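You operate a simulated robot arm through the tools that you are given. There is no shell and no other tool. Be economical: measure what you need, move in short steps, check, and stop when the job is done.

You run a simulated two-armed robot. Do the job below in one go: nothing can be reset, and whatever is moved stays where it is left.

TASK
Wipe the sticky mark off the table, wax that patch and put the tin away.
Fine: mark first; blue cloth, it ends on the blue table mat; tin in the table drawer, which ends shut. A coat counts when it lies all over at full strength: go over it till it gets no stronger. What is to be rubbed or washed off counts as gone when no trace of it is left.
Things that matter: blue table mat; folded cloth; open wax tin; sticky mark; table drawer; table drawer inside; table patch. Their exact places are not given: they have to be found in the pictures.

It is judged by the outcome, as a careful person would: the job done as asked, and still so three seconds after it is handed in. It fails if anything else is knocked over, pushed out of place, dropped, spilled or broken. Flat cloth is picked up by pressing the open fingertips on it (5 to 10 N) and closing them slowly along it; thin cloth reads only 2 to 8 mm in the jaws.

THE ROBOT
Two 7-joint arms with two-finger parallel grippers on one trunk, on a base that drives. Base frame: it is fixed to the floor where the robot stands at the start and does not move with it; the origin is under the middle of the robot, x ahead of it, y to its left, z up; the surface under the hand at the start is at about z = 0.75. Units: m, rad, N and s.
The left shoulder is at the start at [0.08, 0.131, 0.947], the right one opposite. With the tool pointing down near the work surface each hand reaches from about 0.4 to 0.86 m from the robot's upright axis, wherever it stands, measured 20 degrees to its own side. Places, roughly: blue table mat [0.5, 0.2, 0.8]; sticky mark [0.4, -0.3, 0.8]; table drawer [0.5, -0.3, 0.7]; table drawer inside [0.5, -0.3, 0.7]; table patch [0.4, -0.3, 0.8]. Payload 1.57 kg a hand.
Tool frame (each hand has its own): the origin (TCP) lies between the finger pads and is the grasp point; the fingertips stand 0.03 m ahead of it; z points along the fingers, y is the line along which they close. Largest opening 0.11 m; finger width 0.024, thickness 0.012; the body of the gripper, 0.048 by 0.112 m, starts 0.078 m behind the TCP.
Orientation is that of the tool frame in the base frame, as [roll, pitch, yaw] about the fixed x, y, z axes, in that order (R = Rz(yaw) Ry(pitch) Rx(roll)). With the fingers straight down and closing along the base's y, the tool's x points along the base's -x, its y along +y and its z along -z.

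THE INTERFACE
- The arms move only by the tool drive_tool. It takes "left_targets", "right_targets" or both (then of equal length, played together; a hand with none holds still); each is a list that holds one entry, the list of rows, each a list of 7 numbers: the shift along the tool's x, y, z in m, then the turn, a rotation vector about the tool's x, y, z in rad, then the finger opening in m, from 0 to 0.11. In form: [[[tx, ty, tz, ax, ay, az, fingers], ...]]. A call has 1 to 12 rows; each row is the pose to reach, as a shift and turn from the pose commanded when the call began, along the tool's axes at that moment. Rows are played at 5 a second. More than 0.05 m and 0.15 rad between two rows, or a gripper value outside its range, and nothing of the call is played. Where a pose cannot be reached the arm comes as near as it can. A force on the tool above 50 N (or 10 N above the force at the start of the call, whichever is more), or a blocked arm, ends the call early, and 0.2 s more pass. The fingers move at their own pace (about 0.108 m/s each) and stop on an object; they squeeze with about 28 N. The grip force told is the motor's: it shows also when the fingers shut on nothing. Time passes only in rows, and 0.2 s behind the last, so rows that repeat a pose let the fingers close. The reply holds the time, the measured pose of the TCP, the force on the tool along the base axes, the opening and the grip force, in the units named above and with some noise, with the torque about the TCP (base axes, N m) and any sound that the robot's microphone picked up.
- Cameras (640 x 400 px; columns grow to the right, rows downward): "scene" is now at [-0.0571, 0.0006, 1.4018]; the picture's right is [-0.03, -1.00, -0.00], its down [-0.69, 0.02, -0.73] and it looks along [0.73, -0.02, -0.69] (base axes); focal length 247 px, centre (320, 200). "left" rides on the left gripper at [0.07, -0.016, -0.141] in its tool frame; the picture's right is [0.23, 0.97, 0.00], its down [-0.85, 0.20, -0.48] and it looks along [-0.47, 0.11, 0.88] (tool axes); focal length 222 px, centre (320, 200). "right" rides on the right gripper at [0.07, 0.016, -0.141] in its tool frame; the picture's right is [-0.23, 0.97, 0.00], its down [-0.86, -0.20, -0.48] and it looks along [-0.47, -0.11, 0.88] (tool axes); focal length 222 px, centre (320, 200).
- capture(camera): a new picture of that camera. No time passes.
- drive_base(legs): drives the robot by 1 to 6 legs, each [ahead, left, turn to the left] in m, m and rad, along the robot's own axes; the way and the turn of a leg run together, so that a leg with both is an arc; at most 1.5 m and 3.142 rad a leg. The arms and the cameras ride along, it lands a little off, and it stops where it bumps. It gives what a move gives.
- aim_head(pan, tilt): turns the head with the scene camera to pan (to the left, within 1.902 rad either way) and tilt (down, from -0.506 to 1.204), counted from straight ahead of the robot. It gives what a move gives.
- probe_pixels(camera, pixels): there is no depth. For up to 12 entries [column, row, z] of the newest picture of that camera ("zoom" is the newest enlarged one), the place [x, y] in the base frame at which the ray of that pixel passes the height z, good to about 0.003 m. No time passes.
- enlarge(camera, box): a new picture of the part [left, top, right, bottom] of that camera's present view, enlarged. No time passes.
- hand_in(): hands the job in; it is judged then, once.

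Keep the steps short. Do not move on a guess: measure, check each grasp and each placing, and mend mistakes. In all there are 80 turns and 58 pictures (those below and enlarged ones count). Leave the grippers open and the arms clear of the work at the hand-in unless told otherwise, and finish with a single line.

The tools are called after "Request:" as a command line: name --argument value ..., lists and objects as JSON in quotes. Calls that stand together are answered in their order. drive_tool: Moves the arms, as the interface text tells. Its arguments: {"type":"object","properties":{"left_targets":{"type":"array"},"right_targets":{"type":"array"}},"required":[]} The other tools are called the same way: drive_base (legs) drives the base; aim_head (pan, tilt) turns the head that bears the scene camera; capture (camera) takes a picture; probe_pixels (camera, pixels) gives the place at which the rays of pixels pass given heights; enlarge (camera, box) takes an enlarged picture of a part of a camera's view; hand_in () hands the job in.

At the start:

```text
time: 0.0
left_eef_pos: [0.5047, -0.0863, 1.0905]
left_tool_rot: [-3.141, -0.001, 3.141]
left_wrist_force: [0.3, 0.7, 1.2]
left_moment: [0.01, 0.04, 0.01]
left_gripper_width: 0.1099
left_finger_force: 0.1
right_eef_pos: [0.4007, -0.4341, 1.0171]
right_tool_rot: [3.141, -0.001, -3.141]
right_wrist_force: [-0.5, 0.9, 0.4]
right_moment: [0.01, -0.01, -0.04]
right_gripper_width: 0.1099
right_finger_force: 0.1
robot x, y, heading: [0.0006, 0.0007, -0.002]
head pan, tilt: [-0.03, 0.754]
```

scene: 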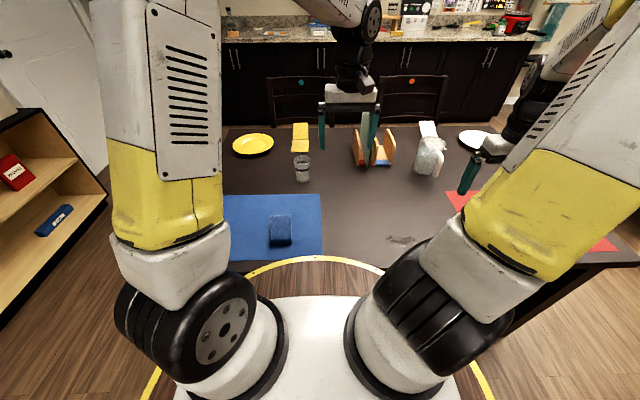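
right: 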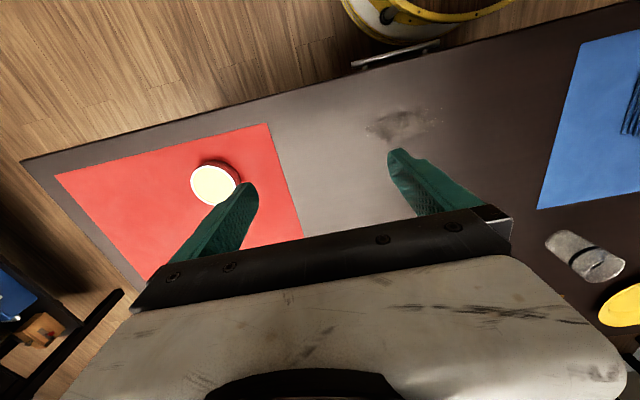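
left: 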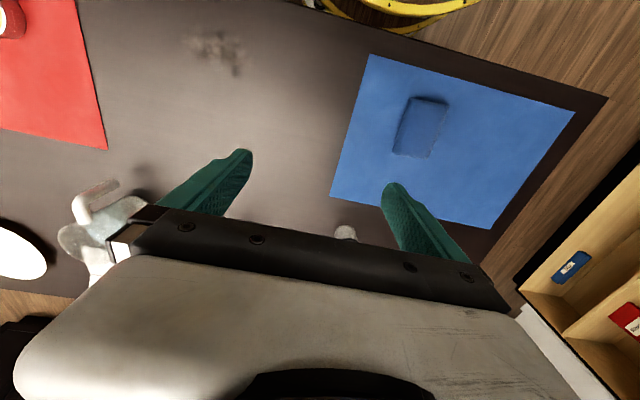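

I see the blue folded cloth on the blue mat (left picture about 421,127), the grey mark (right picture 403,125), the tin on the red mat (right picture 214,184) and a drawer handle at the table's front edge (right picture 395,55). I'll measure these first.

Request:
probe_pixels --camera "right" --pixels '[[403, 125, 0.75], [365, 128, 0.75], [443, 115, 0.75], [214, 184, 0.78], [214, 165, 0.75], [352, 65, 0.68], [438, 44, 0.68], [300, 235, 0.75], [268, 124, 0.75], [56, 176, 0.75], [400, 73, 0.75], [240, 180, 0.75]]'

Request:
probe_pixels --camera "left" --pixels '[[410, 97, 0.77], [447, 103, 0.77], [429, 157, 0.77], [394, 150, 0.77], [370, 55, 0.75], [575, 110, 0.75], [490, 229, 0.75], [331, 195, 0.75], [215, 50, 0.75], [185, 38, 0.75], [245, 75, 0.75]]'

Request:
enlarge --camera "right" --box '[160, 40, 480, 240]'

Request:
enlarge --camera "left" --box '[340, 60, 500, 160]'

```text
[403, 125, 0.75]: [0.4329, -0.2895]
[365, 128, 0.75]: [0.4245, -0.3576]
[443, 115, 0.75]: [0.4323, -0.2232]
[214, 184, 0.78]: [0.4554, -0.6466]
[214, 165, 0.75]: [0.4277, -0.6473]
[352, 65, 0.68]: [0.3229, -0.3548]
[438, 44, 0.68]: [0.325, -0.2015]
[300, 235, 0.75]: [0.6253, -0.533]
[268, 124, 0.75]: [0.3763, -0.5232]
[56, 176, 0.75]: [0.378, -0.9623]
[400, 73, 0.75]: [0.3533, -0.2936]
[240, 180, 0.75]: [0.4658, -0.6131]
```

```text
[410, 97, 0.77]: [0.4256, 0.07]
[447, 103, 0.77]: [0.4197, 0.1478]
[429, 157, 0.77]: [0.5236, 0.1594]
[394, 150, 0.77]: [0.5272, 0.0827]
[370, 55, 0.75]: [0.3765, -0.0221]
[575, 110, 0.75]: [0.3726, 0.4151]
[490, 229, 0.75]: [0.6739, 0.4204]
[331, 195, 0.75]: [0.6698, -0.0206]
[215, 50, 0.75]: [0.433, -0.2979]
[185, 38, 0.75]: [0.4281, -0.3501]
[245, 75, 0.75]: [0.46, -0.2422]
```

```text
2.00 times, centred on (320, 140) of right
```

zoom: 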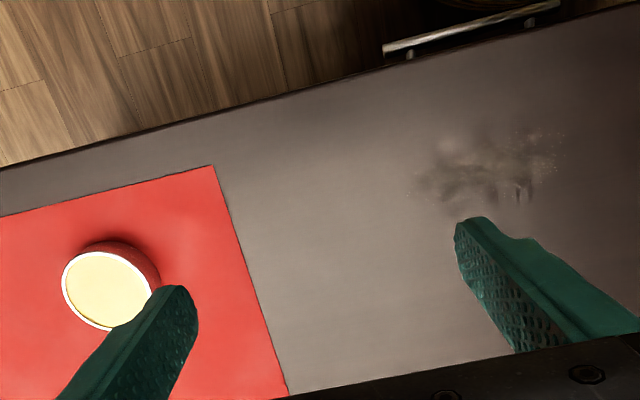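

```text
4.00 times, centred on (420, 110) of left
```

zoom: 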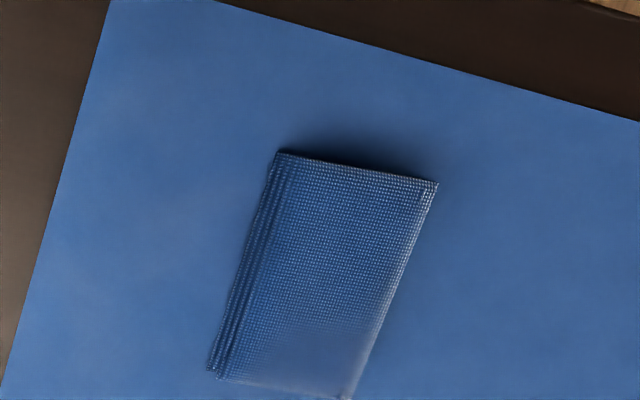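

Mark centre is about (0.432,-0.29), the cloth about (0.474,0.115), the tin about (0.455,-0.647) and the handle about (0.324,-0.28). I'll move the left arm aside to the left and bring the right hand above the cloth.

Request:
drive_tool --left_targets '[[[0, 0.049, 0, 0, 0, 0, 0.11], [0, 0.098, 0, 0, 0, 0, 0.11], [0, 0.147, 0, 0, 0, 0, 0.11], [0, 0.196, 0, 0, 0, 0, 0.11], [0, 0.245, 0, 0, 0, 0, 0.11], [0, 0.294, 0, 0, 0, 0, 0.11], [0, 0.343, 0, 0, 0, 0, 0.11], [0, 0.392, 0, 0, 0, 0, 0.11], [0, 0.441, 0, 0, 0, 0, 0.11], [0, 0.49, 0, 0, 0, 0, 0.11], [0, 0.53, 0, 0, 0, 0, 0.11], [0, 0.53, 0, 0, 0, 0, 0.11]]]' --right_targets '[[[0, 0, 0, 0, 0, 0, 0.11], [0, 0.049, 0, 0, 0, 0, 0.11], [-0.005, 0.098, 0, 0, 0, 0, 0.11], [-0.015, 0.147, 0, 0, 0, 0, 0.11], [-0.025, 0.196, 0, 0, 0, 0, 0.11], [-0.035, 0.245, 0, 0, 0, 0, 0.11], [-0.045, 0.294, 0, 0, 0, 0, 0.11], [-0.055, 0.343, 0, 0, 0, 0, 0.11], [-0.065, 0.392, 0, 0, 0, 0, 0.11], [-0.07, 0.44, 0, 0, 0, 0, 0.11], [-0.073, 0.489, 0, 0, 0, 0, 0.11], [-0.073, 0.53, 0, 0, 0, 0, 0.11]]]'

Request:
capture --camera "right"

Request:
capture --camera "scene"

```text
time: 2.6
left_eef_pos: [0.5045, 0.4426, 1.0903]
left_tool_rot: [-3.14, 0.0, -3.14]
left_wrist_force: [0.5, 0.1, -0.3]
left_moment: [0.02, -0.01, 0.02]
left_gripper_width: 0.1102
left_finger_force: 0.0
right_eef_pos: [0.473, 0.0969, 1.0165]
right_tool_rot: [-3.141, 0.001, 3.138]
right_wrist_force: [0.2, -0.9, 0.2]
right_moment: [0.05, -0.01, 0.01]
right_gripper_width: 0.1098
right_finger_force: 0.2
robot x, y, heading: [0.0012, 0.0001, -0.002]
head pan, tilt: [-0.03, 0.754]
```

```text
52 pictures are left
```

right: 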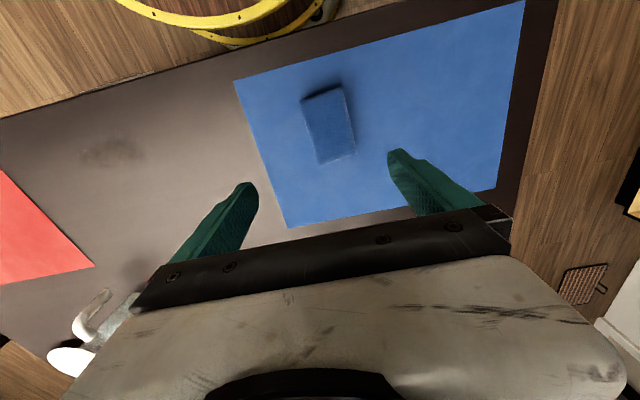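

```text
51 pictures are left
```

scene: 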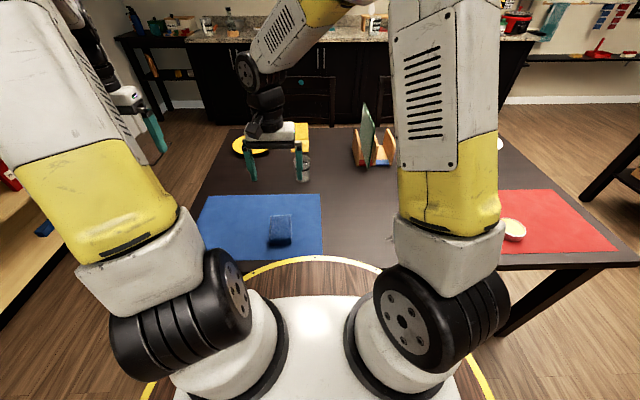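

I need the cloth's exact place, thickness and angle, so I'll enlarge it in the right and scene pictures.

Request:
enlarge --camera "right" --box '[260, 70, 420, 170]'

Request:
enlarge --camera "scene" --box '[240, 195, 320, 245]'

```text
4.00 times, centred on (340, 120) of right
```

zoom: 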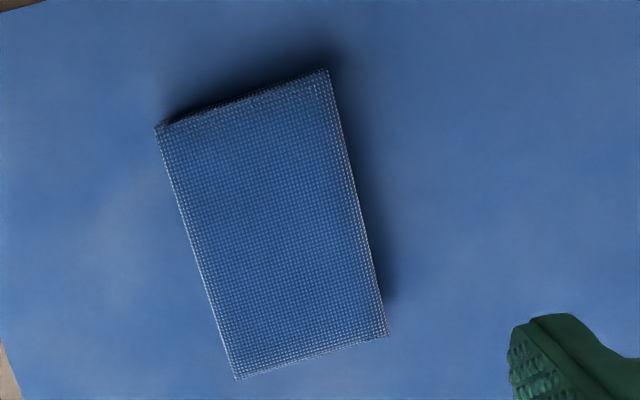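

```text
8.00 times, centred on (280, 220) of scene
```

zoom: 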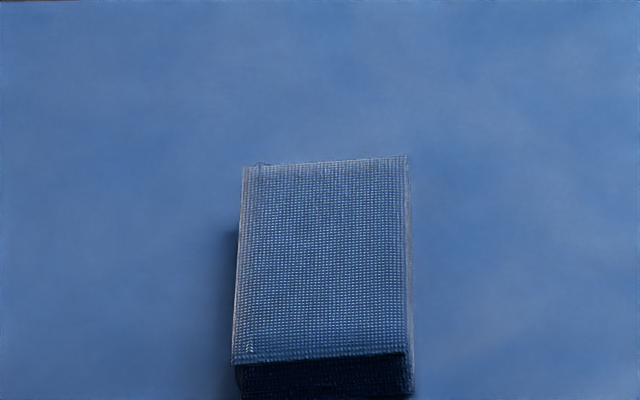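

Request:
probe_pixels --camera "scene" --pixels '[[269, 240.2, 0.77], [290.6, 239, 0.77], [269, 240.2, 0.79], [290.6, 239, 0.79], [270.5, 215.8, 0.77], [291, 214.5, 0.77], [270.5, 215.8, 0.79], [291, 214.5, 0.79], [269.5, 245, 0.75]]'

Request:
probe_pixels --camera "right" --pixels '[[299, 101.5, 0.77], [342, 87.5, 0.77], [356.5, 153.5, 0.77], [319, 164.5, 0.77], [299, 101.5, 0.79], [342, 87.5, 0.79], [356.5, 153.5, 0.79], [319, 164.5, 0.79]]'

```text
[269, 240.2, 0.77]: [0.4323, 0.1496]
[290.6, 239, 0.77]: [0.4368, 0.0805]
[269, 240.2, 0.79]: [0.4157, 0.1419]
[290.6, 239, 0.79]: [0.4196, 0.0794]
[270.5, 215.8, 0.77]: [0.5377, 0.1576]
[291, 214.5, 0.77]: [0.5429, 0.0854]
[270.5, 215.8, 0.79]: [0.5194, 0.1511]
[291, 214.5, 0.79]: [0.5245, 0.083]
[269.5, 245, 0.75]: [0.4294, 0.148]
```

```text
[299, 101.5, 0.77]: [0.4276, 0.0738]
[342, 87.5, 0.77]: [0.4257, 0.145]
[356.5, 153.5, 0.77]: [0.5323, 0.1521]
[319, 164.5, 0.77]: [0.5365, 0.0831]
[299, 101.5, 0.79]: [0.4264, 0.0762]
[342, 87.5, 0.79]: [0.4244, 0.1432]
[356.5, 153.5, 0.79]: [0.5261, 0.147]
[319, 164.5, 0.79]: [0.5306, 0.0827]
```

The cloth's top is at about z=0.778, its centre about (0.480,0.113), and it is about 0.07 wide and turned about 4°. I'll go down until the fingertips are just above it and look.

Request:
drive_tool --right_targets '[[[-0.003, 0.008, 0.045, 0, 0, -0.075, 0.11], [-0.006, 0.016, 0.09, 0, 0, -0.075, 0.11], [-0.006, 0.016, 0.135, 0, 0, -0.075, 0.11], [-0.006, 0.016, 0.175, 0, 0, -0.075, 0.11], [-0.006, 0.016, 0.195, 0, 0, -0.075, 0.11], [-0.006, 0.016, 0.195, 0, 0, -0.075, 0.11]]]'

Request:
capture --camera "right"

```text
time: 4.0
left_eef_pos: [0.5041, 0.4423, 1.09]
left_tool_rot: [-3.141, 0.001, -3.141]
left_wrist_force: [0.5, 1.0, -0.6]
left_moment: [0.02, -0.02, 0.01]
left_gripper_width: 0.11
left_finger_force: 0.1
right_eef_pos: [0.4801, 0.1142, 0.8214]
right_tool_rot: [3.141, 0.0, -3.066]
right_wrist_force: [0.5, -0.3, 0.2]
right_moment: [0.0, -0.02, 0.01]
right_gripper_width: 0.1101
right_finger_force: 0.1
robot x, y, heading: [-0.0016, 0.0001, 0.003]
head pan, tilt: [-0.03, 0.754]
```

```text
48 pictures are left
```

right: 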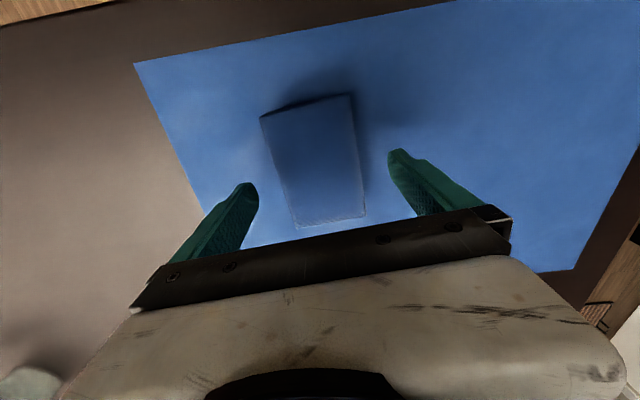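

The fingers straddle the cloth squarely. I'll go down 0.03 m so the tips sit at about z=0.761, then close.

Request:
drive_tool --right_targets '[[[0, 0, 0.015, 0, 0, 0, 0.11], [0, 0, 0.031, 0, 0, 0, 0.11], [0, 0, 0.031, 0, 0, 0, 0.085], [0, 0, 0.031, 0, 0, 0, 0.075], [0, 0, 0.031, 0, 0, 0, 0.065], [0, 0, 0.031, 0, 0, 0, 0.055], [0, 0, 0.031, 0, 0, 0, 0.04], [0, 0, 0.031, 0, 0, 0, 0.02], [0, 0, 0.031, 0, 0, 0, 0.0], [0, 0, 0.031, 0, 0, 0, 0.0]]]'

Request:
capture --camera "right"

```text
time: 6.2
left_eef_pos: [0.5046, 0.4434, 1.0898]
left_tool_rot: [3.141, 0.0, -3.141]
left_wrist_force: [-0.4, 1.1, 0.4]
left_moment: [0.0, 0.0, -0.03]
left_gripper_width: 0.11
left_finger_force: 0.0
right_eef_pos: [0.4804, 0.1117, 0.7914]
right_tool_rot: [-3.142, 0.0, -3.066]
right_wrist_force: [-0.1, 0.1, 0.0]
right_moment: [-0.04, -0.02, 0.01]
right_gripper_width: 0.0692
right_finger_force: 28.0
robot x, y, heading: [-0.0033, 0.0017, 0.007]
head pan, tilt: [-0.03, 0.754]
```

```text
47 pictures are left
```

right: 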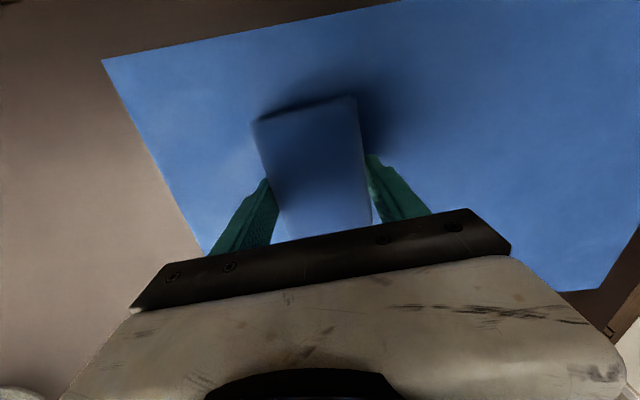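

The cloth is held firmly as a pad (0.069 m, 28 N). I'll lift it and carry it over to a spot short of the mark at safe height, then look.

Request:
drive_tool --right_targets '[[[0, 0, -0.04, 0, 0, 0, 0], [0, 0, -0.08, 0, 0, 0.02, 0], [0.01, -0.048, -0.08, 0, 0, 0.075, 0], [0.02, -0.096, -0.08, 0, 0, 0.075, 0], [0.03, -0.144, -0.08, 0, 0, 0.075, 0], [0.04, -0.192, -0.08, 0, 0, 0.075, 0], [0.05, -0.24, -0.08, 0, 0, 0.075, 0], [0.06, -0.288, -0.08, 0, 0, 0.075, 0], [0.07, -0.336, -0.08, 0, 0, 0.075, 0], [0.078, -0.384, -0.08, 0, 0, 0.075, 0], [0.078, -0.397, -0.08, 0, 0, 0.075, 0]]]'

Request:
capture --camera "right"

Request:
capture --camera "scene"

```text
time: 8.6
left_eef_pos: [0.5038, 0.4433, 1.0896]
left_tool_rot: [3.14, 0.0, 3.141]
left_wrist_force: [0.0, 0.2, -0.4]
left_moment: [-0.03, 0.02, 0.0]
left_gripper_width: 0.1101
left_finger_force: 0.1
right_eef_pos: [0.4322, -0.2889, 0.8702]
right_tool_rot: [-3.141, -0.001, -3.139]
right_wrist_force: [0.5, -0.1, -1.0]
right_moment: [-0.03, -0.01, -0.02]
right_gripper_width: 0.0693
right_finger_force: 28.2
robot x, y, heading: [-0.0033, 0.0013, -0.001]
head pan, tilt: [-0.03, 0.754]
```

```text
46 pictures are left
```

right: 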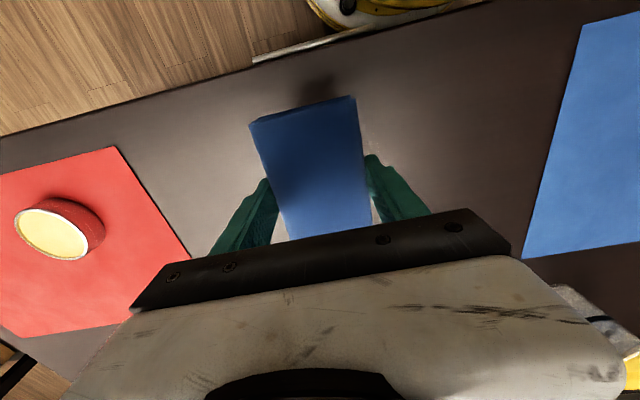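

```text
45 pictures are left
```

scene: 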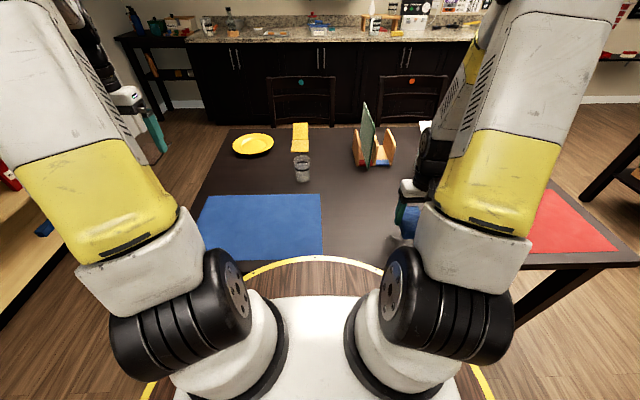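

The pad is over the mark. I'll lower it to the table until a light press is felt.

Request:
drive_tool --right_targets '[[[0, 0, 0.04, 0, 0, 0, 0], [0, 0, 0.07, 0, 0, 0, 0], [0, 0, 0.079, 0, 0, 0, 0], [0, 0, 0.082, 0, 0, 0, 0], [0, 0, 0.082, 0, 0, 0, 0]]]'

```text
time: 9.8
left_eef_pos: [0.5041, 0.4427, 1.0898]
left_tool_rot: [-3.14, -0.001, 3.141]
left_wrist_force: [-0.8, 0.1, -0.3]
left_moment: [-0.01, 0.01, 0.01]
left_gripper_width: 0.1098
left_finger_force: 0.1
right_eef_pos: [0.4317, -0.2894, 0.7884]
right_tool_rot: [3.141, 0.0, -3.141]
right_wrist_force: [0.6, 0.2, 0.0]
right_moment: [0.0, -0.03, 0.03]
right_gripper_width: 0.0689
right_finger_force: 28.6
robot x, y, heading: [0.0018, -0.0038, 0.002]
head pan, tilt: [-0.03, 0.754]
```

Request:
drive_tool --right_targets '[[[0, 0, 0.002, 0, 0, 0, 0], [0, 0, 0.004, 0, 0, 0, 0], [0, 0, 0.004, 0, 0, 0, 0]]]'

```text
time: 10.6
left_eef_pos: [0.5036, 0.445, 1.0891]
left_tool_rot: [3.14, 0.001, -3.141]
left_wrist_force: [-0.3, 0.5, 0.9]
left_moment: [0.02, 0.0, -0.02]
left_gripper_width: 0.1099
left_finger_force: 0.0
right_eef_pos: [0.4315, -0.2879, 0.7851]
right_tool_rot: [-3.139, 0.003, -3.141]
right_wrist_force: [-2.2, 2.5, 36.6]
right_moment: [0.13, 0.03, -0.07]
right_gripper_width: 0.0691
right_finger_force: 27.8
robot x, y, heading: [0.0005, -0.0013, -0.002]
head pan, tilt: [-0.03, 0.754]
```

Contact is at about z=0.787 and 36 N is more than needed. I'll ease up to about 10 N and rub from side to side over the whole mark.

Request:
drive_tool --right_targets '[[[0, 0, -0.002, 0, 0, 0, 0], [0, 0.04, -0.002, 0, 0, 0, 0], [0, 0.075, -0.002, 0, 0, 0, 0], [0, 0.035, -0.002, 0, 0, 0, 0], [0, -0.005, -0.002, 0, 0, 0, 0], [0, -0.045, -0.002, 0, 0, 0, 0], [0, -0.08, -0.002, 0, 0, 0, 0], [-0.02, -0.045, -0.002, 0, 0, 0, 0], [-0.02, -0.005, -0.002, 0, 0, 0, 0], [-0.02, 0.035, -0.002, 0, 0, 0, 0], [-0.02, 0.075, -0.002, 0, 0, 0, 0], [0, 0.04, -0.002, 0, 0, 0, 0]]]'

```text
time: 13.2
left_eef_pos: [0.5041, 0.4429, 1.0889]
left_tool_rot: [3.141, 0.0, -3.14]
left_wrist_force: [-0.6, -0.4, -1.0]
left_moment: [-0.02, 0.01, -0.01]
left_gripper_width: 0.1101
left_finger_force: 0.0
right_eef_pos: [0.4315, -0.2478, 0.7864]
right_tool_rot: [-3.141, 0.001, -3.141]
right_wrist_force: [0.0, 0.3, -0.4]
right_moment: [-0.03, 0.03, -0.03]
right_gripper_width: 0.0687
right_finger_force: 28.5
robot x, y, heading: [0.0025, -0.0019, -0.004]
head pan, tilt: [-0.03, 0.754]
```

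Force has fallen to none at 0.7864, so the pad has settled in the grip a bit. I'll press 1.5 mm lower and rub again.

Request:
drive_tool --right_targets '[[[0, 0, 0.0018, 0, 0, 0, 0], [0, -0.04, 0.0018, 0, 0, 0, 0], [0, -0.08, 0.0018, 0, 0, 0, 0], [0, -0.115, 0.0018, 0, 0, 0, 0], [0, -0.08, 0.0018, 0, 0, 0, 0], [0, -0.04, 0.0018, 0, 0, 0, 0], [0, 0, 0.0018, 0, 0, 0, 0], [0, 0.035, 0.0018, 0, 0, 0, 0], [0, 0.0, 0.0018, 0, 0, 0, 0], [0, -0.04, 0.0018, 0, 0, 0, 0]]]'

```text
time: 15.4
left_eef_pos: [0.5045, 0.4441, 1.0894]
left_tool_rot: [-3.139, 0.0, -3.141]
left_wrist_force: [0.1, 0.6, -0.6]
left_moment: [0.01, 0.01, -0.01]
left_gripper_width: 0.1099
left_finger_force: 0.1
right_eef_pos: [0.4303, -0.2883, 0.7849]
right_tool_rot: [3.14, -0.002, -3.14]
right_wrist_force: [-0.6, 10.6, 20.8]
right_moment: [0.55, -0.31, -0.05]
right_gripper_width: 0.0691
right_finger_force: 27.9
robot x, y, heading: [-0.0009, -0.003, -0.003]
head pan, tilt: [-0.03, 0.754]
```

Now 20 N with good friction. I'll lift, shift toward the tin and look at the mark.

Request:
drive_tool --right_targets '[[[0, 0, -0.04, 0, 0, 0, 0], [0, 0, -0.08, 0, 0, 0, 0], [0, -0.04, -0.11, 0, 0, 0, 0], [0, -0.08, -0.14, 0, 0, 0, 0], [0, -0.12, -0.17, 0, 0, 0, 0], [0, -0.15, -0.2, 0, 0, 0, 0]]]'

Request:
capture --camera "right"

Request:
enlarge --camera "right" --box '[340, 60, 500, 160]'

```text
time: 16.8
left_eef_pos: [0.5051, 0.4431, 1.0898]
left_tool_rot: [-3.142, 0.0, -3.141]
left_wrist_force: [-0.1, 0.5, 0.0]
left_moment: [-0.03, -0.01, 0.02]
left_gripper_width: 0.1103
left_finger_force: 0.1
right_eef_pos: [0.4317, -0.4384, 0.9864]
right_tool_rot: [3.142, -0.001, 3.14]
right_wrist_force: [0.8, 0.4, -0.8]
right_moment: [-0.02, 0.04, 0.02]
right_gripper_width: 0.0688
right_finger_force: 28.4
robot x, y, heading: [0.0023, -0.0033, 0.004]
head pan, tilt: [-0.03, 0.754]
```

```text
44 pictures are left
```

right: 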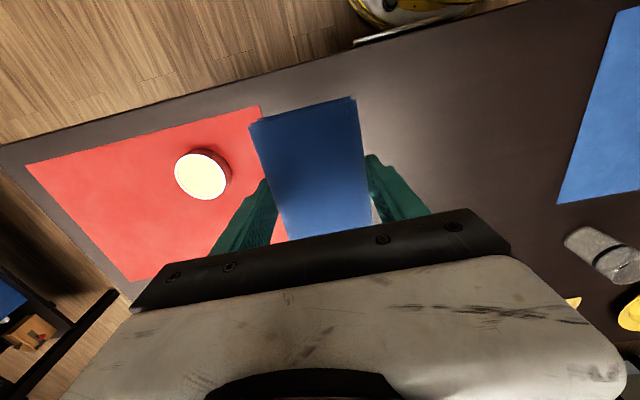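

```text
4.00 times, centred on (420, 110) of right
```

zoom: 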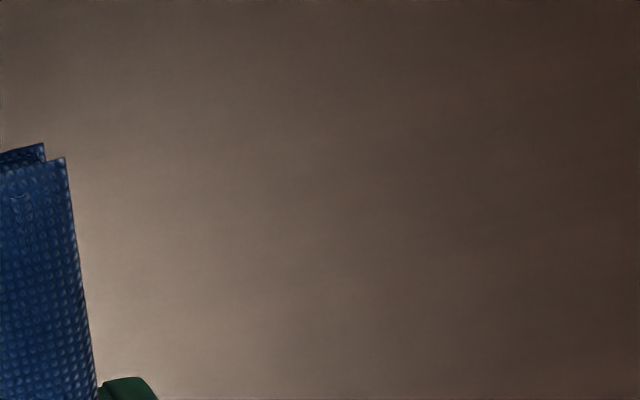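

The mark appears gone where I can see. I'll check what span this view covers and measure the tin.

Request:
probe_pixels --camera "right" --pixels '[[362, 100, 0.75], [365, 150, 0.75], [465, 100, 0.75], [201, 175, 0.77], [201, 175, 0.79], [201, 175, 0.78], [176, 172, 0.78], [229, 177, 0.78], [206, 148, 0.78], [198, 199, 0.78]]'

Request:
enlarge --camera "right" --box '[140, 120, 300, 220]'

Request:
enlarge --camera "scene" --box '[440, 190, 640, 315]'

```text
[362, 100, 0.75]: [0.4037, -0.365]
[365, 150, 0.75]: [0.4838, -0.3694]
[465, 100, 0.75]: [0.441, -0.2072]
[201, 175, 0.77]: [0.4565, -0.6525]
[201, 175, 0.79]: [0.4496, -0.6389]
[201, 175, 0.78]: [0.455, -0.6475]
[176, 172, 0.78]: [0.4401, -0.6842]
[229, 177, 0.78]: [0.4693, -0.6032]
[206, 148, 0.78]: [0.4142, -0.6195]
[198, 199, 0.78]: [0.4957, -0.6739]
```

```text
4.00 times, centred on (220, 170) of right
```

zoom: 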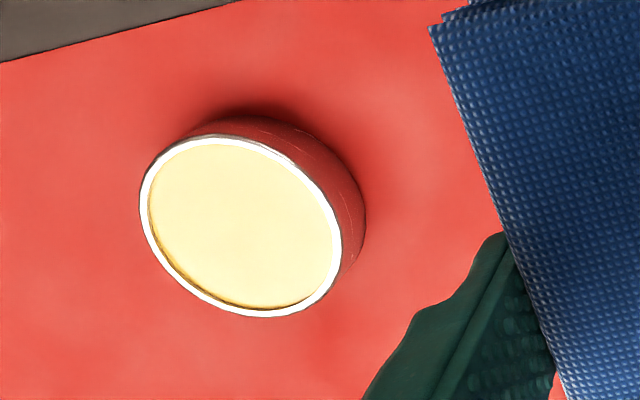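

```text
3.20 times, centred on (540, 252) of scene
```

zoom: 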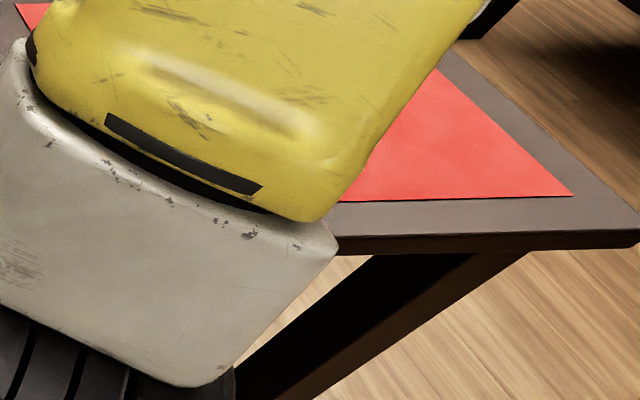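

Request:
probe_pixels --camera "right" --pixels '[[174.7, 168, 0.78], [225.5, 184, 0.78], [208, 199, 0.78], [190, 155, 0.78], [200.5, 176.7, 0.78], [231, 175, 0.75], [190, 150, 0.752]]'

Request:
drive_tool --right_targets '[[[0, -0.02, 0, 0, 0, 0, 0]]]'

Request:
capture --camera "left"

```text
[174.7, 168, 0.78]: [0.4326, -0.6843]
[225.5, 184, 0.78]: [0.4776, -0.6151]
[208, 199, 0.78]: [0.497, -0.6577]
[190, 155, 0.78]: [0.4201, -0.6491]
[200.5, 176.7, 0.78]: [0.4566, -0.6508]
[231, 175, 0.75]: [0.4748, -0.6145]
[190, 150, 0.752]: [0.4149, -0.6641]
```

```text
time: 17.2
left_eef_pos: [0.5042, 0.4434, 1.0891]
left_tool_rot: [-3.141, -0.001, -3.139]
left_wrist_force: [0.2, 0.0, -0.4]
left_moment: [-0.03, 0.0, 0.04]
left_gripper_width: 0.1101
left_finger_force: 0.1
right_eef_pos: [0.4314, -0.459, 0.9852]
right_tool_rot: [3.141, 0.0, 3.141]
right_wrist_force: [-0.2, -0.6, -0.7]
right_moment: [0.01, -0.01, 0.03]
right_gripper_width: 0.069
right_finger_force: 28.1
robot x, y, heading: [-0.0037, -0.0005, 0.0]
head pan, tilt: [-0.03, 0.754]
```

```text
40 pictures are left
```

left: 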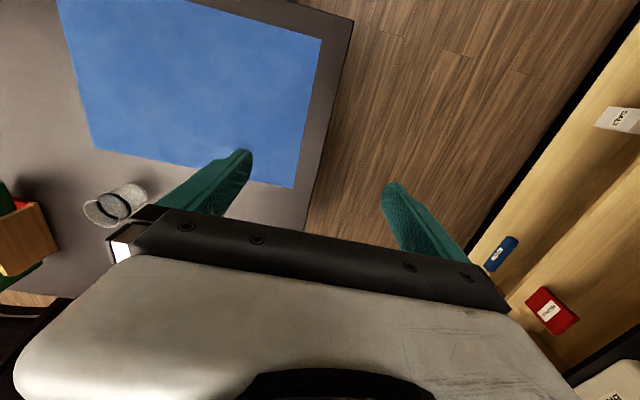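

The tin's rim is centred at about (0.456,-0.650), is about 0.08 across and has its top at about 0.78. I'll carry the pad above it, stop just short of contact, and check.

Request:
drive_tool --right_targets '[[[-0.006, -0.048, 0, 0, 0, 0, 0], [-0.012, -0.096, 0, 0, 0, 0, 0], [-0.018, -0.144, 0, 0, 0, 0, 0], [-0.025, -0.191, 0, 0, 0, 0, 0], [-0.025, -0.191, 0.045, 0, 0, 0, 0], [-0.025, -0.191, 0.09, 0, 0, 0, 0], [-0.025, -0.191, 0.13, 0, 0, 0, 0], [-0.025, -0.191, 0.148, 0, 0, 0, 0], [-0.025, -0.191, 0.148, 0, 0, 0, 0]]]'

Request:
capture --camera "right"

Request:
aim_head --pan -0.6 --tilt 0.75

Request:
capture --camera "scene"

```text
time: 19.2
left_eef_pos: [0.5054, 0.4437, 1.091]
left_tool_rot: [-3.141, -0.001, -3.141]
left_wrist_force: [1.1, -0.7, 0.0]
left_moment: [0.03, 0.01, -0.02]
left_gripper_width: 0.11
left_finger_force: 0.0
right_eef_pos: [0.4582, -0.6496, 0.8377]
right_tool_rot: [-3.141, 0.0, -3.141]
right_wrist_force: [-0.5, -1.0, -0.1]
right_moment: [-0.02, -0.02, -0.01]
right_gripper_width: 0.069
right_finger_force: 27.5
robot x, y, heading: [-0.0022, 0.0001, -0.0]
head pan, tilt: [-0.03, 0.754]
```

```text
39 pictures are left
```

right: 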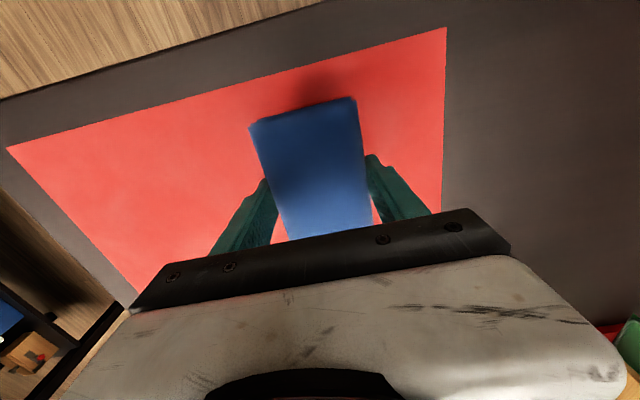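

```text
time: 20.2
left_eef_pos: [0.5051, 0.4437, 1.0895]
left_tool_rot: [-3.14, 0.0, 3.14]
left_wrist_force: [-0.3, 0.0, 0.8]
left_moment: [0.03, -0.02, -0.01]
left_gripper_width: 0.1103
left_finger_force: 0.0
right_eef_pos: [0.4558, -0.6491, 0.8373]
right_tool_rot: [-3.141, 0.0, -3.141]
right_wrist_force: [0.1, 0.5, -0.4]
right_moment: [0.0, 0.02, 0.0]
right_gripper_width: 0.069
right_finger_force: 27.9
robot x, y, heading: [-0.0023, 0.0001, -0.003]
head pan, tilt: [-0.6, 0.75]
```

```text
38 pictures are left
```

scene: 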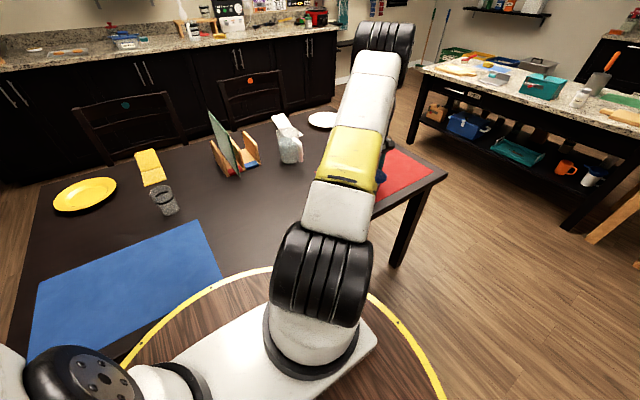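

The pad is above the tin and hides it. I'll lower slowly until a light press on the wax.

Request:
drive_tool --right_targets '[[[0, 0, 0.01, 0, 0, 0, 0], [0, 0, 0.017, 0, 0, 0, 0], [0, 0, 0.02, 0, 0, 0, 0], [0, 0, 0.022, 0, 0, 0, 0], [0, 0, 0.022, 0, 0, 0, 0]]]'

```text
time: 21.4
left_eef_pos: [0.5044, 0.4439, 1.09]
left_tool_rot: [-3.141, 0.0, 3.141]
left_wrist_force: [0.3, -0.6, 0.5]
left_moment: [0.0, 0.0, -0.01]
left_gripper_width: 0.1103
left_finger_force: 0.1
right_eef_pos: [0.4569, -0.6496, 0.8159]
right_tool_rot: [-3.139, 0.002, 3.141]
right_wrist_force: [-2.0, 2.6, 13.1]
right_moment: [0.26, 0.12, 0.02]
right_gripper_width: 0.0689
right_finger_force: 27.9
robot x, y, heading: [-0.0001, 0.0031, 0.001]
head pan, tilt: [-0.6, 0.75]
```

Pressing 13 N on the tin. I'll make a tiny rub, then lift and go wax the patch, touching lightly and checking for a coat.

Request:
drive_tool --right_targets '[[[0.003, 0, 0, 0, 0, 0, 0], [-0.003, 0, 0, 0, 0, 0, 0], [0, 0.003, 0, 0, 0, 0, 0], [0, 0, 0, 0, 0, 0, 0], [0, 0, -0.045, 0, 0, 0, 0], [0, 0, -0.09, 0, 0, 0, 0], [0, 0.045, -0.12, 0, 0, 0, 0], [0.005, 0.09, -0.15, 0, 0, 0, 0], [0.01, 0.135, -0.17, 0, 0, 0, 0], [0.018, 0.18, -0.17, 0, 0, 0, 0], [0.025, 0.2, -0.17, 0, 0, 0, 0]]]'

Request:
enlarge --camera "right" --box '[120, 80, 440, 280]'

```text
refused: row 7 steps farther than a row can; nothing moved
```

```text
2.00 times, centred on (280, 180) of right
```

zoom: 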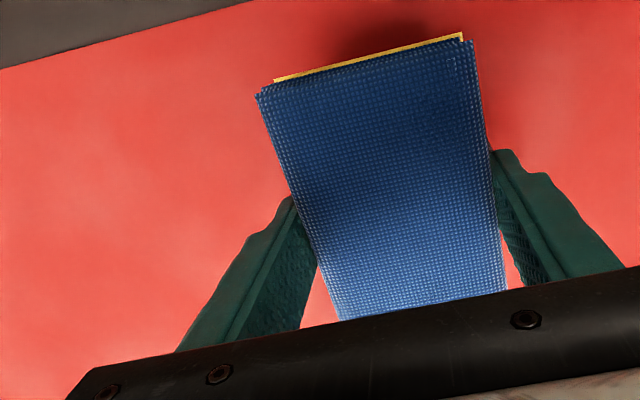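

A yellow layer has appeared under the pad (row 40-80 in the enlargement), so the cloth has taken wax. I'll lift and carry it back over the patch.

Request:
drive_tool --right_targets '[[[0, 0, -0.045, 0, 0, 0, 0], [0, 0, -0.09, 0, 0, 0, 0], [0, 0.04, -0.11, 0, 0, 0, 0], [0.003, 0.085, -0.12, 0, 0, 0, 0], [0.006, 0.13, -0.13, 0, 0, 0, 0], [0.009, 0.175, -0.13, 0, 0, 0, 0], [0.012, 0.22, -0.13, 0, 0, 0, 0]]]'

Request:
capture --camera "right"

Request:
enlarge --camera "right" --box '[340, 40, 540, 165]'

```text
time: 23.0
left_eef_pos: [0.503, 0.442, 1.0905]
left_tool_rot: [-3.139, 0.0, 3.141]
left_wrist_force: [-0.2, 0.2, 0.2]
left_moment: [-0.01, -0.02, 0.01]
left_gripper_width: 0.11
left_finger_force: 0.1
right_eef_pos: [0.4452, -0.4294, 0.9458]
right_tool_rot: [-3.14, 0.001, -3.141]
right_wrist_force: [0.2, -0.1, -0.8]
right_moment: [0.01, -0.02, 0.03]
right_gripper_width: 0.0692
right_finger_force: 28.1
robot x, y, heading: [0.0001, 0.0031, 0.0]
head pan, tilt: [-0.6, 0.75]
```

```text
36 pictures are left
```

right: 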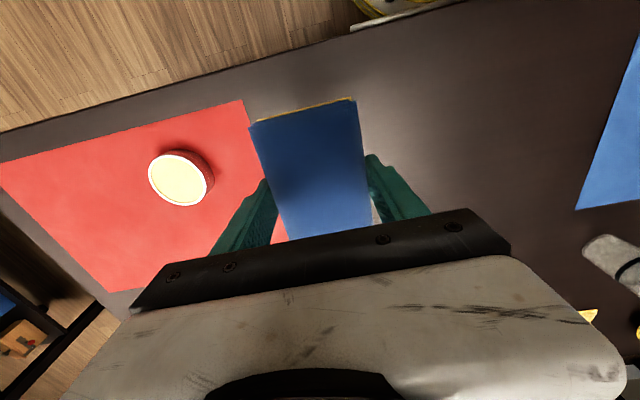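

```text
3.20 times, centred on (440, 102) of right
```

zoom: 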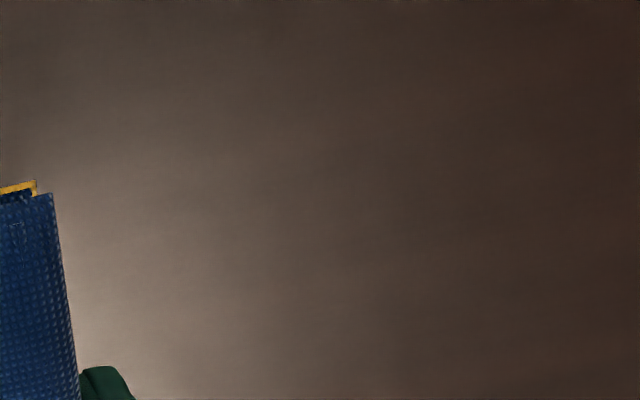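

No trace of the mark is left. I'll lower the waxed pad at the left end of the patch and press lightly.

Request:
drive_tool --right_targets '[[[0.013, 0.035, 0.03, 0, 0, 0, 0], [0.013, 0.07, 0.065, 0, 0, 0, 0], [0.013, 0.07, 0.11, 0, 0, 0, 0], [0.013, 0.07, 0.145, 0, 0, 0, 0], [0.013, 0.07, 0.157, 0, 0, 0, 0], [0.013, 0.07, 0.16, 0, 0, 0, 0], [0.013, 0.07, 0.16, 0, 0, 0, 0]]]'

```text
time: 24.6
left_eef_pos: [0.5026, 0.4421, 1.0896]
left_tool_rot: [3.141, 0.0, -3.14]
left_wrist_force: [0.2, -0.1, -0.7]
left_moment: [0.0, 0.04, 0.0]
left_gripper_width: 0.1099
left_finger_force: 0.1
right_eef_pos: [0.4301, -0.3604, 0.7855]
right_tool_rot: [-3.14, 0.0, 3.142]
right_wrist_force: [-1.9, 0.6, 22.8]
right_moment: [0.15, 0.28, 0.04]
right_gripper_width: 0.0692
right_finger_force: 28.1
robot x, y, heading: [-0.001, 0.0001, -0.001]
head pan, tilt: [-0.6, 0.75]
```

Good press (about 23 N). I'll rub across the patch in overlapping strokes.

Request:
drive_tool --right_targets '[[[0, 0.035, 0, 0, 0, 0, 0], [0, 0.07, 0, 0, 0, 0, 0], [0, 0.105, 0, 0, 0, 0, 0], [0, 0.14, 0, 0, 0, 0, 0], [-0.02, 0.14, 0, 0, 0, 0, 0], [-0.02, 0.1, 0, 0, 0, 0, 0], [-0.02, 0.06, 0, 0, 0, 0, 0], [-0.02, 0.02, 0, 0, 0, 0, 0], [0.015, 0.0, 0, 0, 0, 0, 0], [0.015, 0.045, 0, 0, 0, 0, 0], [0.015, 0.09, 0, 0, 0, 0, 0], [0.015, 0.135, 0, 0, 0, 0, 0]]]'

Request:
drive_tool --right_targets '[[[-0.015, 0, 0, 0, 0, 0, 0], [-0.015, -0.035, 0, 0, 0, 0, 0], [-0.015, -0.07, 0, 0, 0, 0, 0], [-0.015, -0.105, 0, 0, 0, 0, 0], [-0.015, -0.135, 0, 0, 0, 0, 0], [-0.015, -0.15, -0.04, 0, 0, 0, 0], [-0.015, -0.19, -0.07, 0, 0, 0, 0], [-0.015, -0.21, -0.11, 0, 0, 0, 0], [-0.015, -0.21, -0.155, 0, 0, 0, 0], [-0.015, -0.21, -0.2, 0, 0, 0, 0]]]'

Request:
capture --camera "right"

Request:
enlarge --camera "right" --box '[320, 40, 520, 165]'

```text
time: 27.2
left_eef_pos: [0.504, 0.4426, 1.0899]
left_tool_rot: [3.141, 0.0, 3.142]
left_wrist_force: [0.1, -0.1, 0.2]
left_moment: [0.09, -0.02, -0.01]
left_gripper_width: 0.11
left_finger_force: 0.0
right_eef_pos: [0.4166, -0.2252, 0.7863]
right_tool_rot: [3.139, 0.001, 3.14]
right_wrist_force: [0.1, -0.3, 0.4]
right_moment: [0.03, -0.01, -0.03]
right_gripper_width: 0.0689
right_finger_force: 28.2
robot x, y, heading: [0.0014, -0.0003, -0.0]
head pan, tilt: [-0.6, 0.75]
```

```text
time: 29.4
left_eef_pos: [0.5043, 0.4424, 1.0891]
left_tool_rot: [3.141, 0.0, 3.141]
left_wrist_force: [-0.8, -1.1, 0.0]
left_moment: [-0.01, 0.0, 0.0]
left_gripper_width: 0.1101
left_finger_force: 0.1
right_eef_pos: [0.4332, -0.434, 0.9854]
right_tool_rot: [3.14, 0.0, 3.141]
right_wrist_force: [0.2, -0.2, -0.8]
right_moment: [-0.01, 0.01, -0.02]
right_gripper_width: 0.0694
right_finger_force: 28.1
robot x, y, heading: [-0.0005, 0.0007, -0.001]
head pan, tilt: [-0.6, 0.75]
```

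```text
34 pictures are left
```

right: 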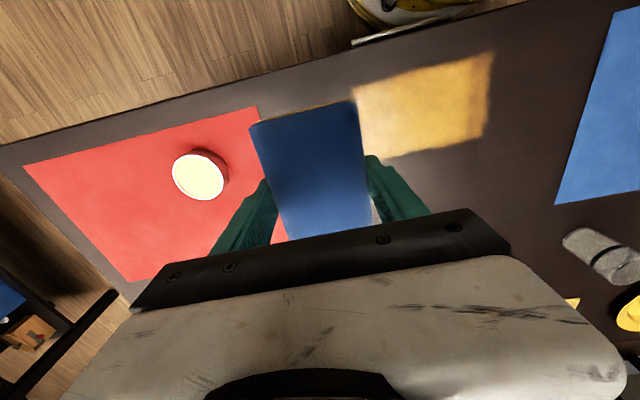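

```text
3.20 times, centred on (420, 102) of right
```

zoom: 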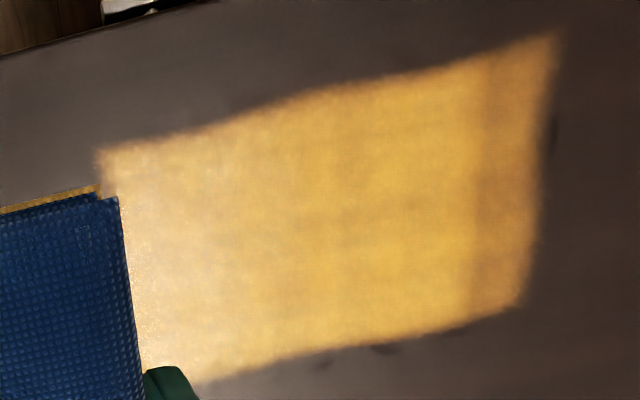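

A wax coat shows; it's weaker on the right strip, and there are little dark specks at the lower edge of the enlargement (380,348; 320,365; 455,330). I'll measure those places.

Request:
probe_pixels --camera "zoom" --pixels '[[100, 150, 0.75], [560, 35, 0.75], [520, 305, 0.75], [195, 385, 0.75], [380, 348, 0.75], [320, 365, 0.75], [455, 330, 0.75], [475, 200, 0.75], [550, 130, 0.75]]'

Request:
enlarge --camera "right" --box '[390, 120, 486, 180]'

```text
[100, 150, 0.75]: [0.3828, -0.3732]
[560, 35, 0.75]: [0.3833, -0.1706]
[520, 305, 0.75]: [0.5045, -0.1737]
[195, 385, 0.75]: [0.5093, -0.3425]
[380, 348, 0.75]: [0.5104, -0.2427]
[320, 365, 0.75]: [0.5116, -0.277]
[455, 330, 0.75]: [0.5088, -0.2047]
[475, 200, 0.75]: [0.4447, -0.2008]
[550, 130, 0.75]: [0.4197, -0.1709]
```

```text
6.67 times, centred on (438, 150) of right
```

zoom: 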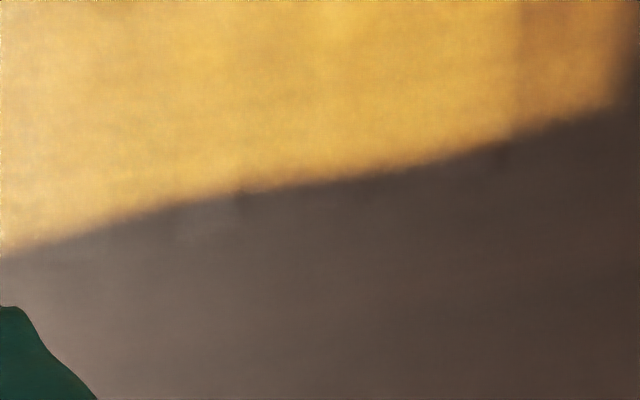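

The specks don't hold up closer in; they're shading. Now a second round of rubbing, pressing a bit more and covering the near edge and right strip too.

Request:
drive_tool --right_targets '[[[0, 0.04, 0.03, 0, 0, 0, 0], [0, 0.074, 0.06, 0, 0, 0, 0], [0, 0.074, 0.105, 0, 0, 0, 0], [0, 0.074, 0.15, 0, 0, 0, 0], [0, 0.074, 0.19, 0, 0, 0, 0], [0, 0.074, 0.2, 0, 0, 0, 0], [0, 0.074, 0.2015, 0, 0, 0, 0], [0, 0.11, 0.2015, 0, 0, 0, 0], [0, 0.145, 0.2015, 0, 0, 0, 0], [0, 0.18, 0.2015, 0, 0, 0, 0], [0, 0.22, 0.2015, 0, 0, 0, 0], [0.01, 0.225, 0.2015, 0, 0, 0, 0]]]'

Request:
drive_tool --right_targets '[[[0, 0, 0, 0, 0, 0, 0], [0.01, -0.04, 0.0005, 0, 0, 0, 0], [0.01, -0.08, 0.0005, 0, 0, 0, 0], [0.01, -0.12, 0.0005, 0, 0, 0, 0], [0.01, -0.155, 0.0005, 0, 0, 0, 0], [-0.025, -0.155, 0.0005, 0, 0, 0, 0], [-0.025, -0.12, 0.0005, 0, 0, 0, 0], [-0.025, -0.08, 0.0005, 0, 0, 0, 0], [-0.025, -0.04, 0.0005, 0, 0, 0, 0], [-0.025, 0, 0.0005, 0, 0, 0, 0], [-0.01, 0, 0.0005, 0, 0, 0, 0], [0.01, 0, 0.0005, 0, 0, 0, 0]]]'

Request:
drive_tool --right_targets '[[[0, 0, 0.0008, 0, 0, 0, 0], [0, -0.04, 0.0008, 0, 0, 0, 0], [0, -0.08, 0.0008, 0, 0, 0, 0], [0, -0.12, 0.0008, 0, 0, 0, 0], [0, -0.155, 0.0008, 0, 0, 0, 0], [-0.02, -0.155, 0.0008, 0, 0, 0, 0], [-0.02, -0.12, 0.0008, 0, 0, 0, 0], [-0.02, -0.08, 0.0008, 0, 0, 0, 0], [-0.02, -0.04, 0.0008, 0, 0, 0, 0], [-0.02, 0, 0.0008, 0, 0, 0, 0]]]'

```text
time: 32.0
left_eef_pos: [0.5039, 0.4428, 1.0897]
left_tool_rot: [3.141, -0.001, -3.141]
left_wrist_force: [0.8, -0.3, 0.8]
left_moment: [0.0, 0.03, 0.02]
left_gripper_width: 0.11
left_finger_force: 0.0
right_eef_pos: [0.4237, -0.2091, 0.7838]
right_tool_rot: [-3.141, 0.004, -3.14]
right_wrist_force: [13.4, -6.2, 30.2]
right_moment: [-0.25, -0.46, 0.01]
right_gripper_width: 0.0691
right_finger_force: 27.9
robot x, y, heading: [-0.0028, -0.0028, 0.0]
head pan, tilt: [-0.6, 0.75]
```

```text
time: 34.6
left_eef_pos: [0.504, 0.4436, 1.0899]
left_tool_rot: [3.141, 0.001, 3.141]
left_wrist_force: [0.5, 0.0, -0.4]
left_moment: [0.02, 0.01, -0.01]
left_gripper_width: 0.11
left_finger_force: 0.1
right_eef_pos: [0.4115, -0.2105, 0.7825]
right_tool_rot: [3.14, 0.0, -3.14]
right_wrist_force: [7.5, 2.4, 14.5]
right_moment: [0.02, -0.89, 0.08]
right_gripper_width: 0.069
right_finger_force: 27.4
robot x, y, heading: [-0.0005, 0.0004, 0.001]
head pan, tilt: [-0.6, 0.75]
```

```text
time: 35.9
left_eef_pos: [0.5046, 0.443, 1.0896]
left_tool_rot: [-3.14, 0.003, -3.14]
left_wrist_force: [0.9, 0.3, 1.6]
left_moment: [-0.04, -0.02, 0.0]
left_gripper_width: 0.1103
left_finger_force: 0.1
right_eef_pos: [0.4136, -0.3658, 0.784]
right_tool_rot: [-3.142, -0.006, 3.138]
right_wrist_force: [-6.4, 2.6, 20.7]
right_moment: [0.15, -0.74, 0.09]
right_gripper_width: 0.0689
right_finger_force: 28.0
robot x, y, heading: [0.0015, 0.0009, -0.003]
head pan, tilt: [-0.6, 0.75]
stopped in row 6 (right hand): the force on the tool passed its limit at 53 N (the readings are from after the stop); the commanded pose is now the measured one
```

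The force limit stopped the last stroke, which is harmless. I'll lift, move aside and look.

Request:
drive_tool --right_targets '[[[0, 0, -0.04, 0, 0, 0, 0], [0, -0.03, -0.075, 0, 0, 0, 0], [0, -0.07, -0.1, 0, 0, 0, 0], [-0.01, -0.09, -0.14, 0, 0, 0, 0], [-0.02, -0.1, -0.18, 0, 0, 0, 0], [-0.02, -0.1, -0.2, 0, 0, 0, 0]]]'

Request:
enlarge --camera "right" --box '[240, 20, 560, 220]'

```text
time: 37.3
left_eef_pos: [0.5056, 0.4415, 1.0899]
left_tool_rot: [3.141, 0.001, -3.141]
left_wrist_force: [-0.1, -0.1, 1.1]
left_moment: [0.0, 0.03, -0.02]
left_gripper_width: 0.1099
left_finger_force: 0.1
right_eef_pos: [0.4358, -0.4687, 0.9805]
right_tool_rot: [3.14, -0.009, 3.139]
right_wrist_force: [-0.5, -0.1, -0.1]
right_moment: [0.01, 0.02, -0.01]
right_gripper_width: 0.069
right_finger_force: 28.4
robot x, y, heading: [-0.0014, -0.0008, -0.004]
head pan, tilt: [-0.6, 0.75]
```

```text
2.00 times, centred on (400, 120) of right
```

zoom: 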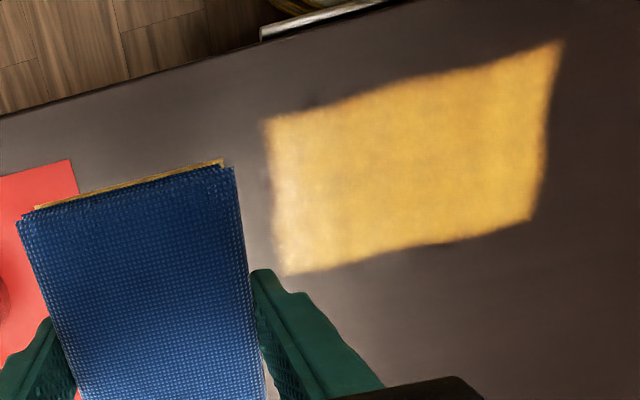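

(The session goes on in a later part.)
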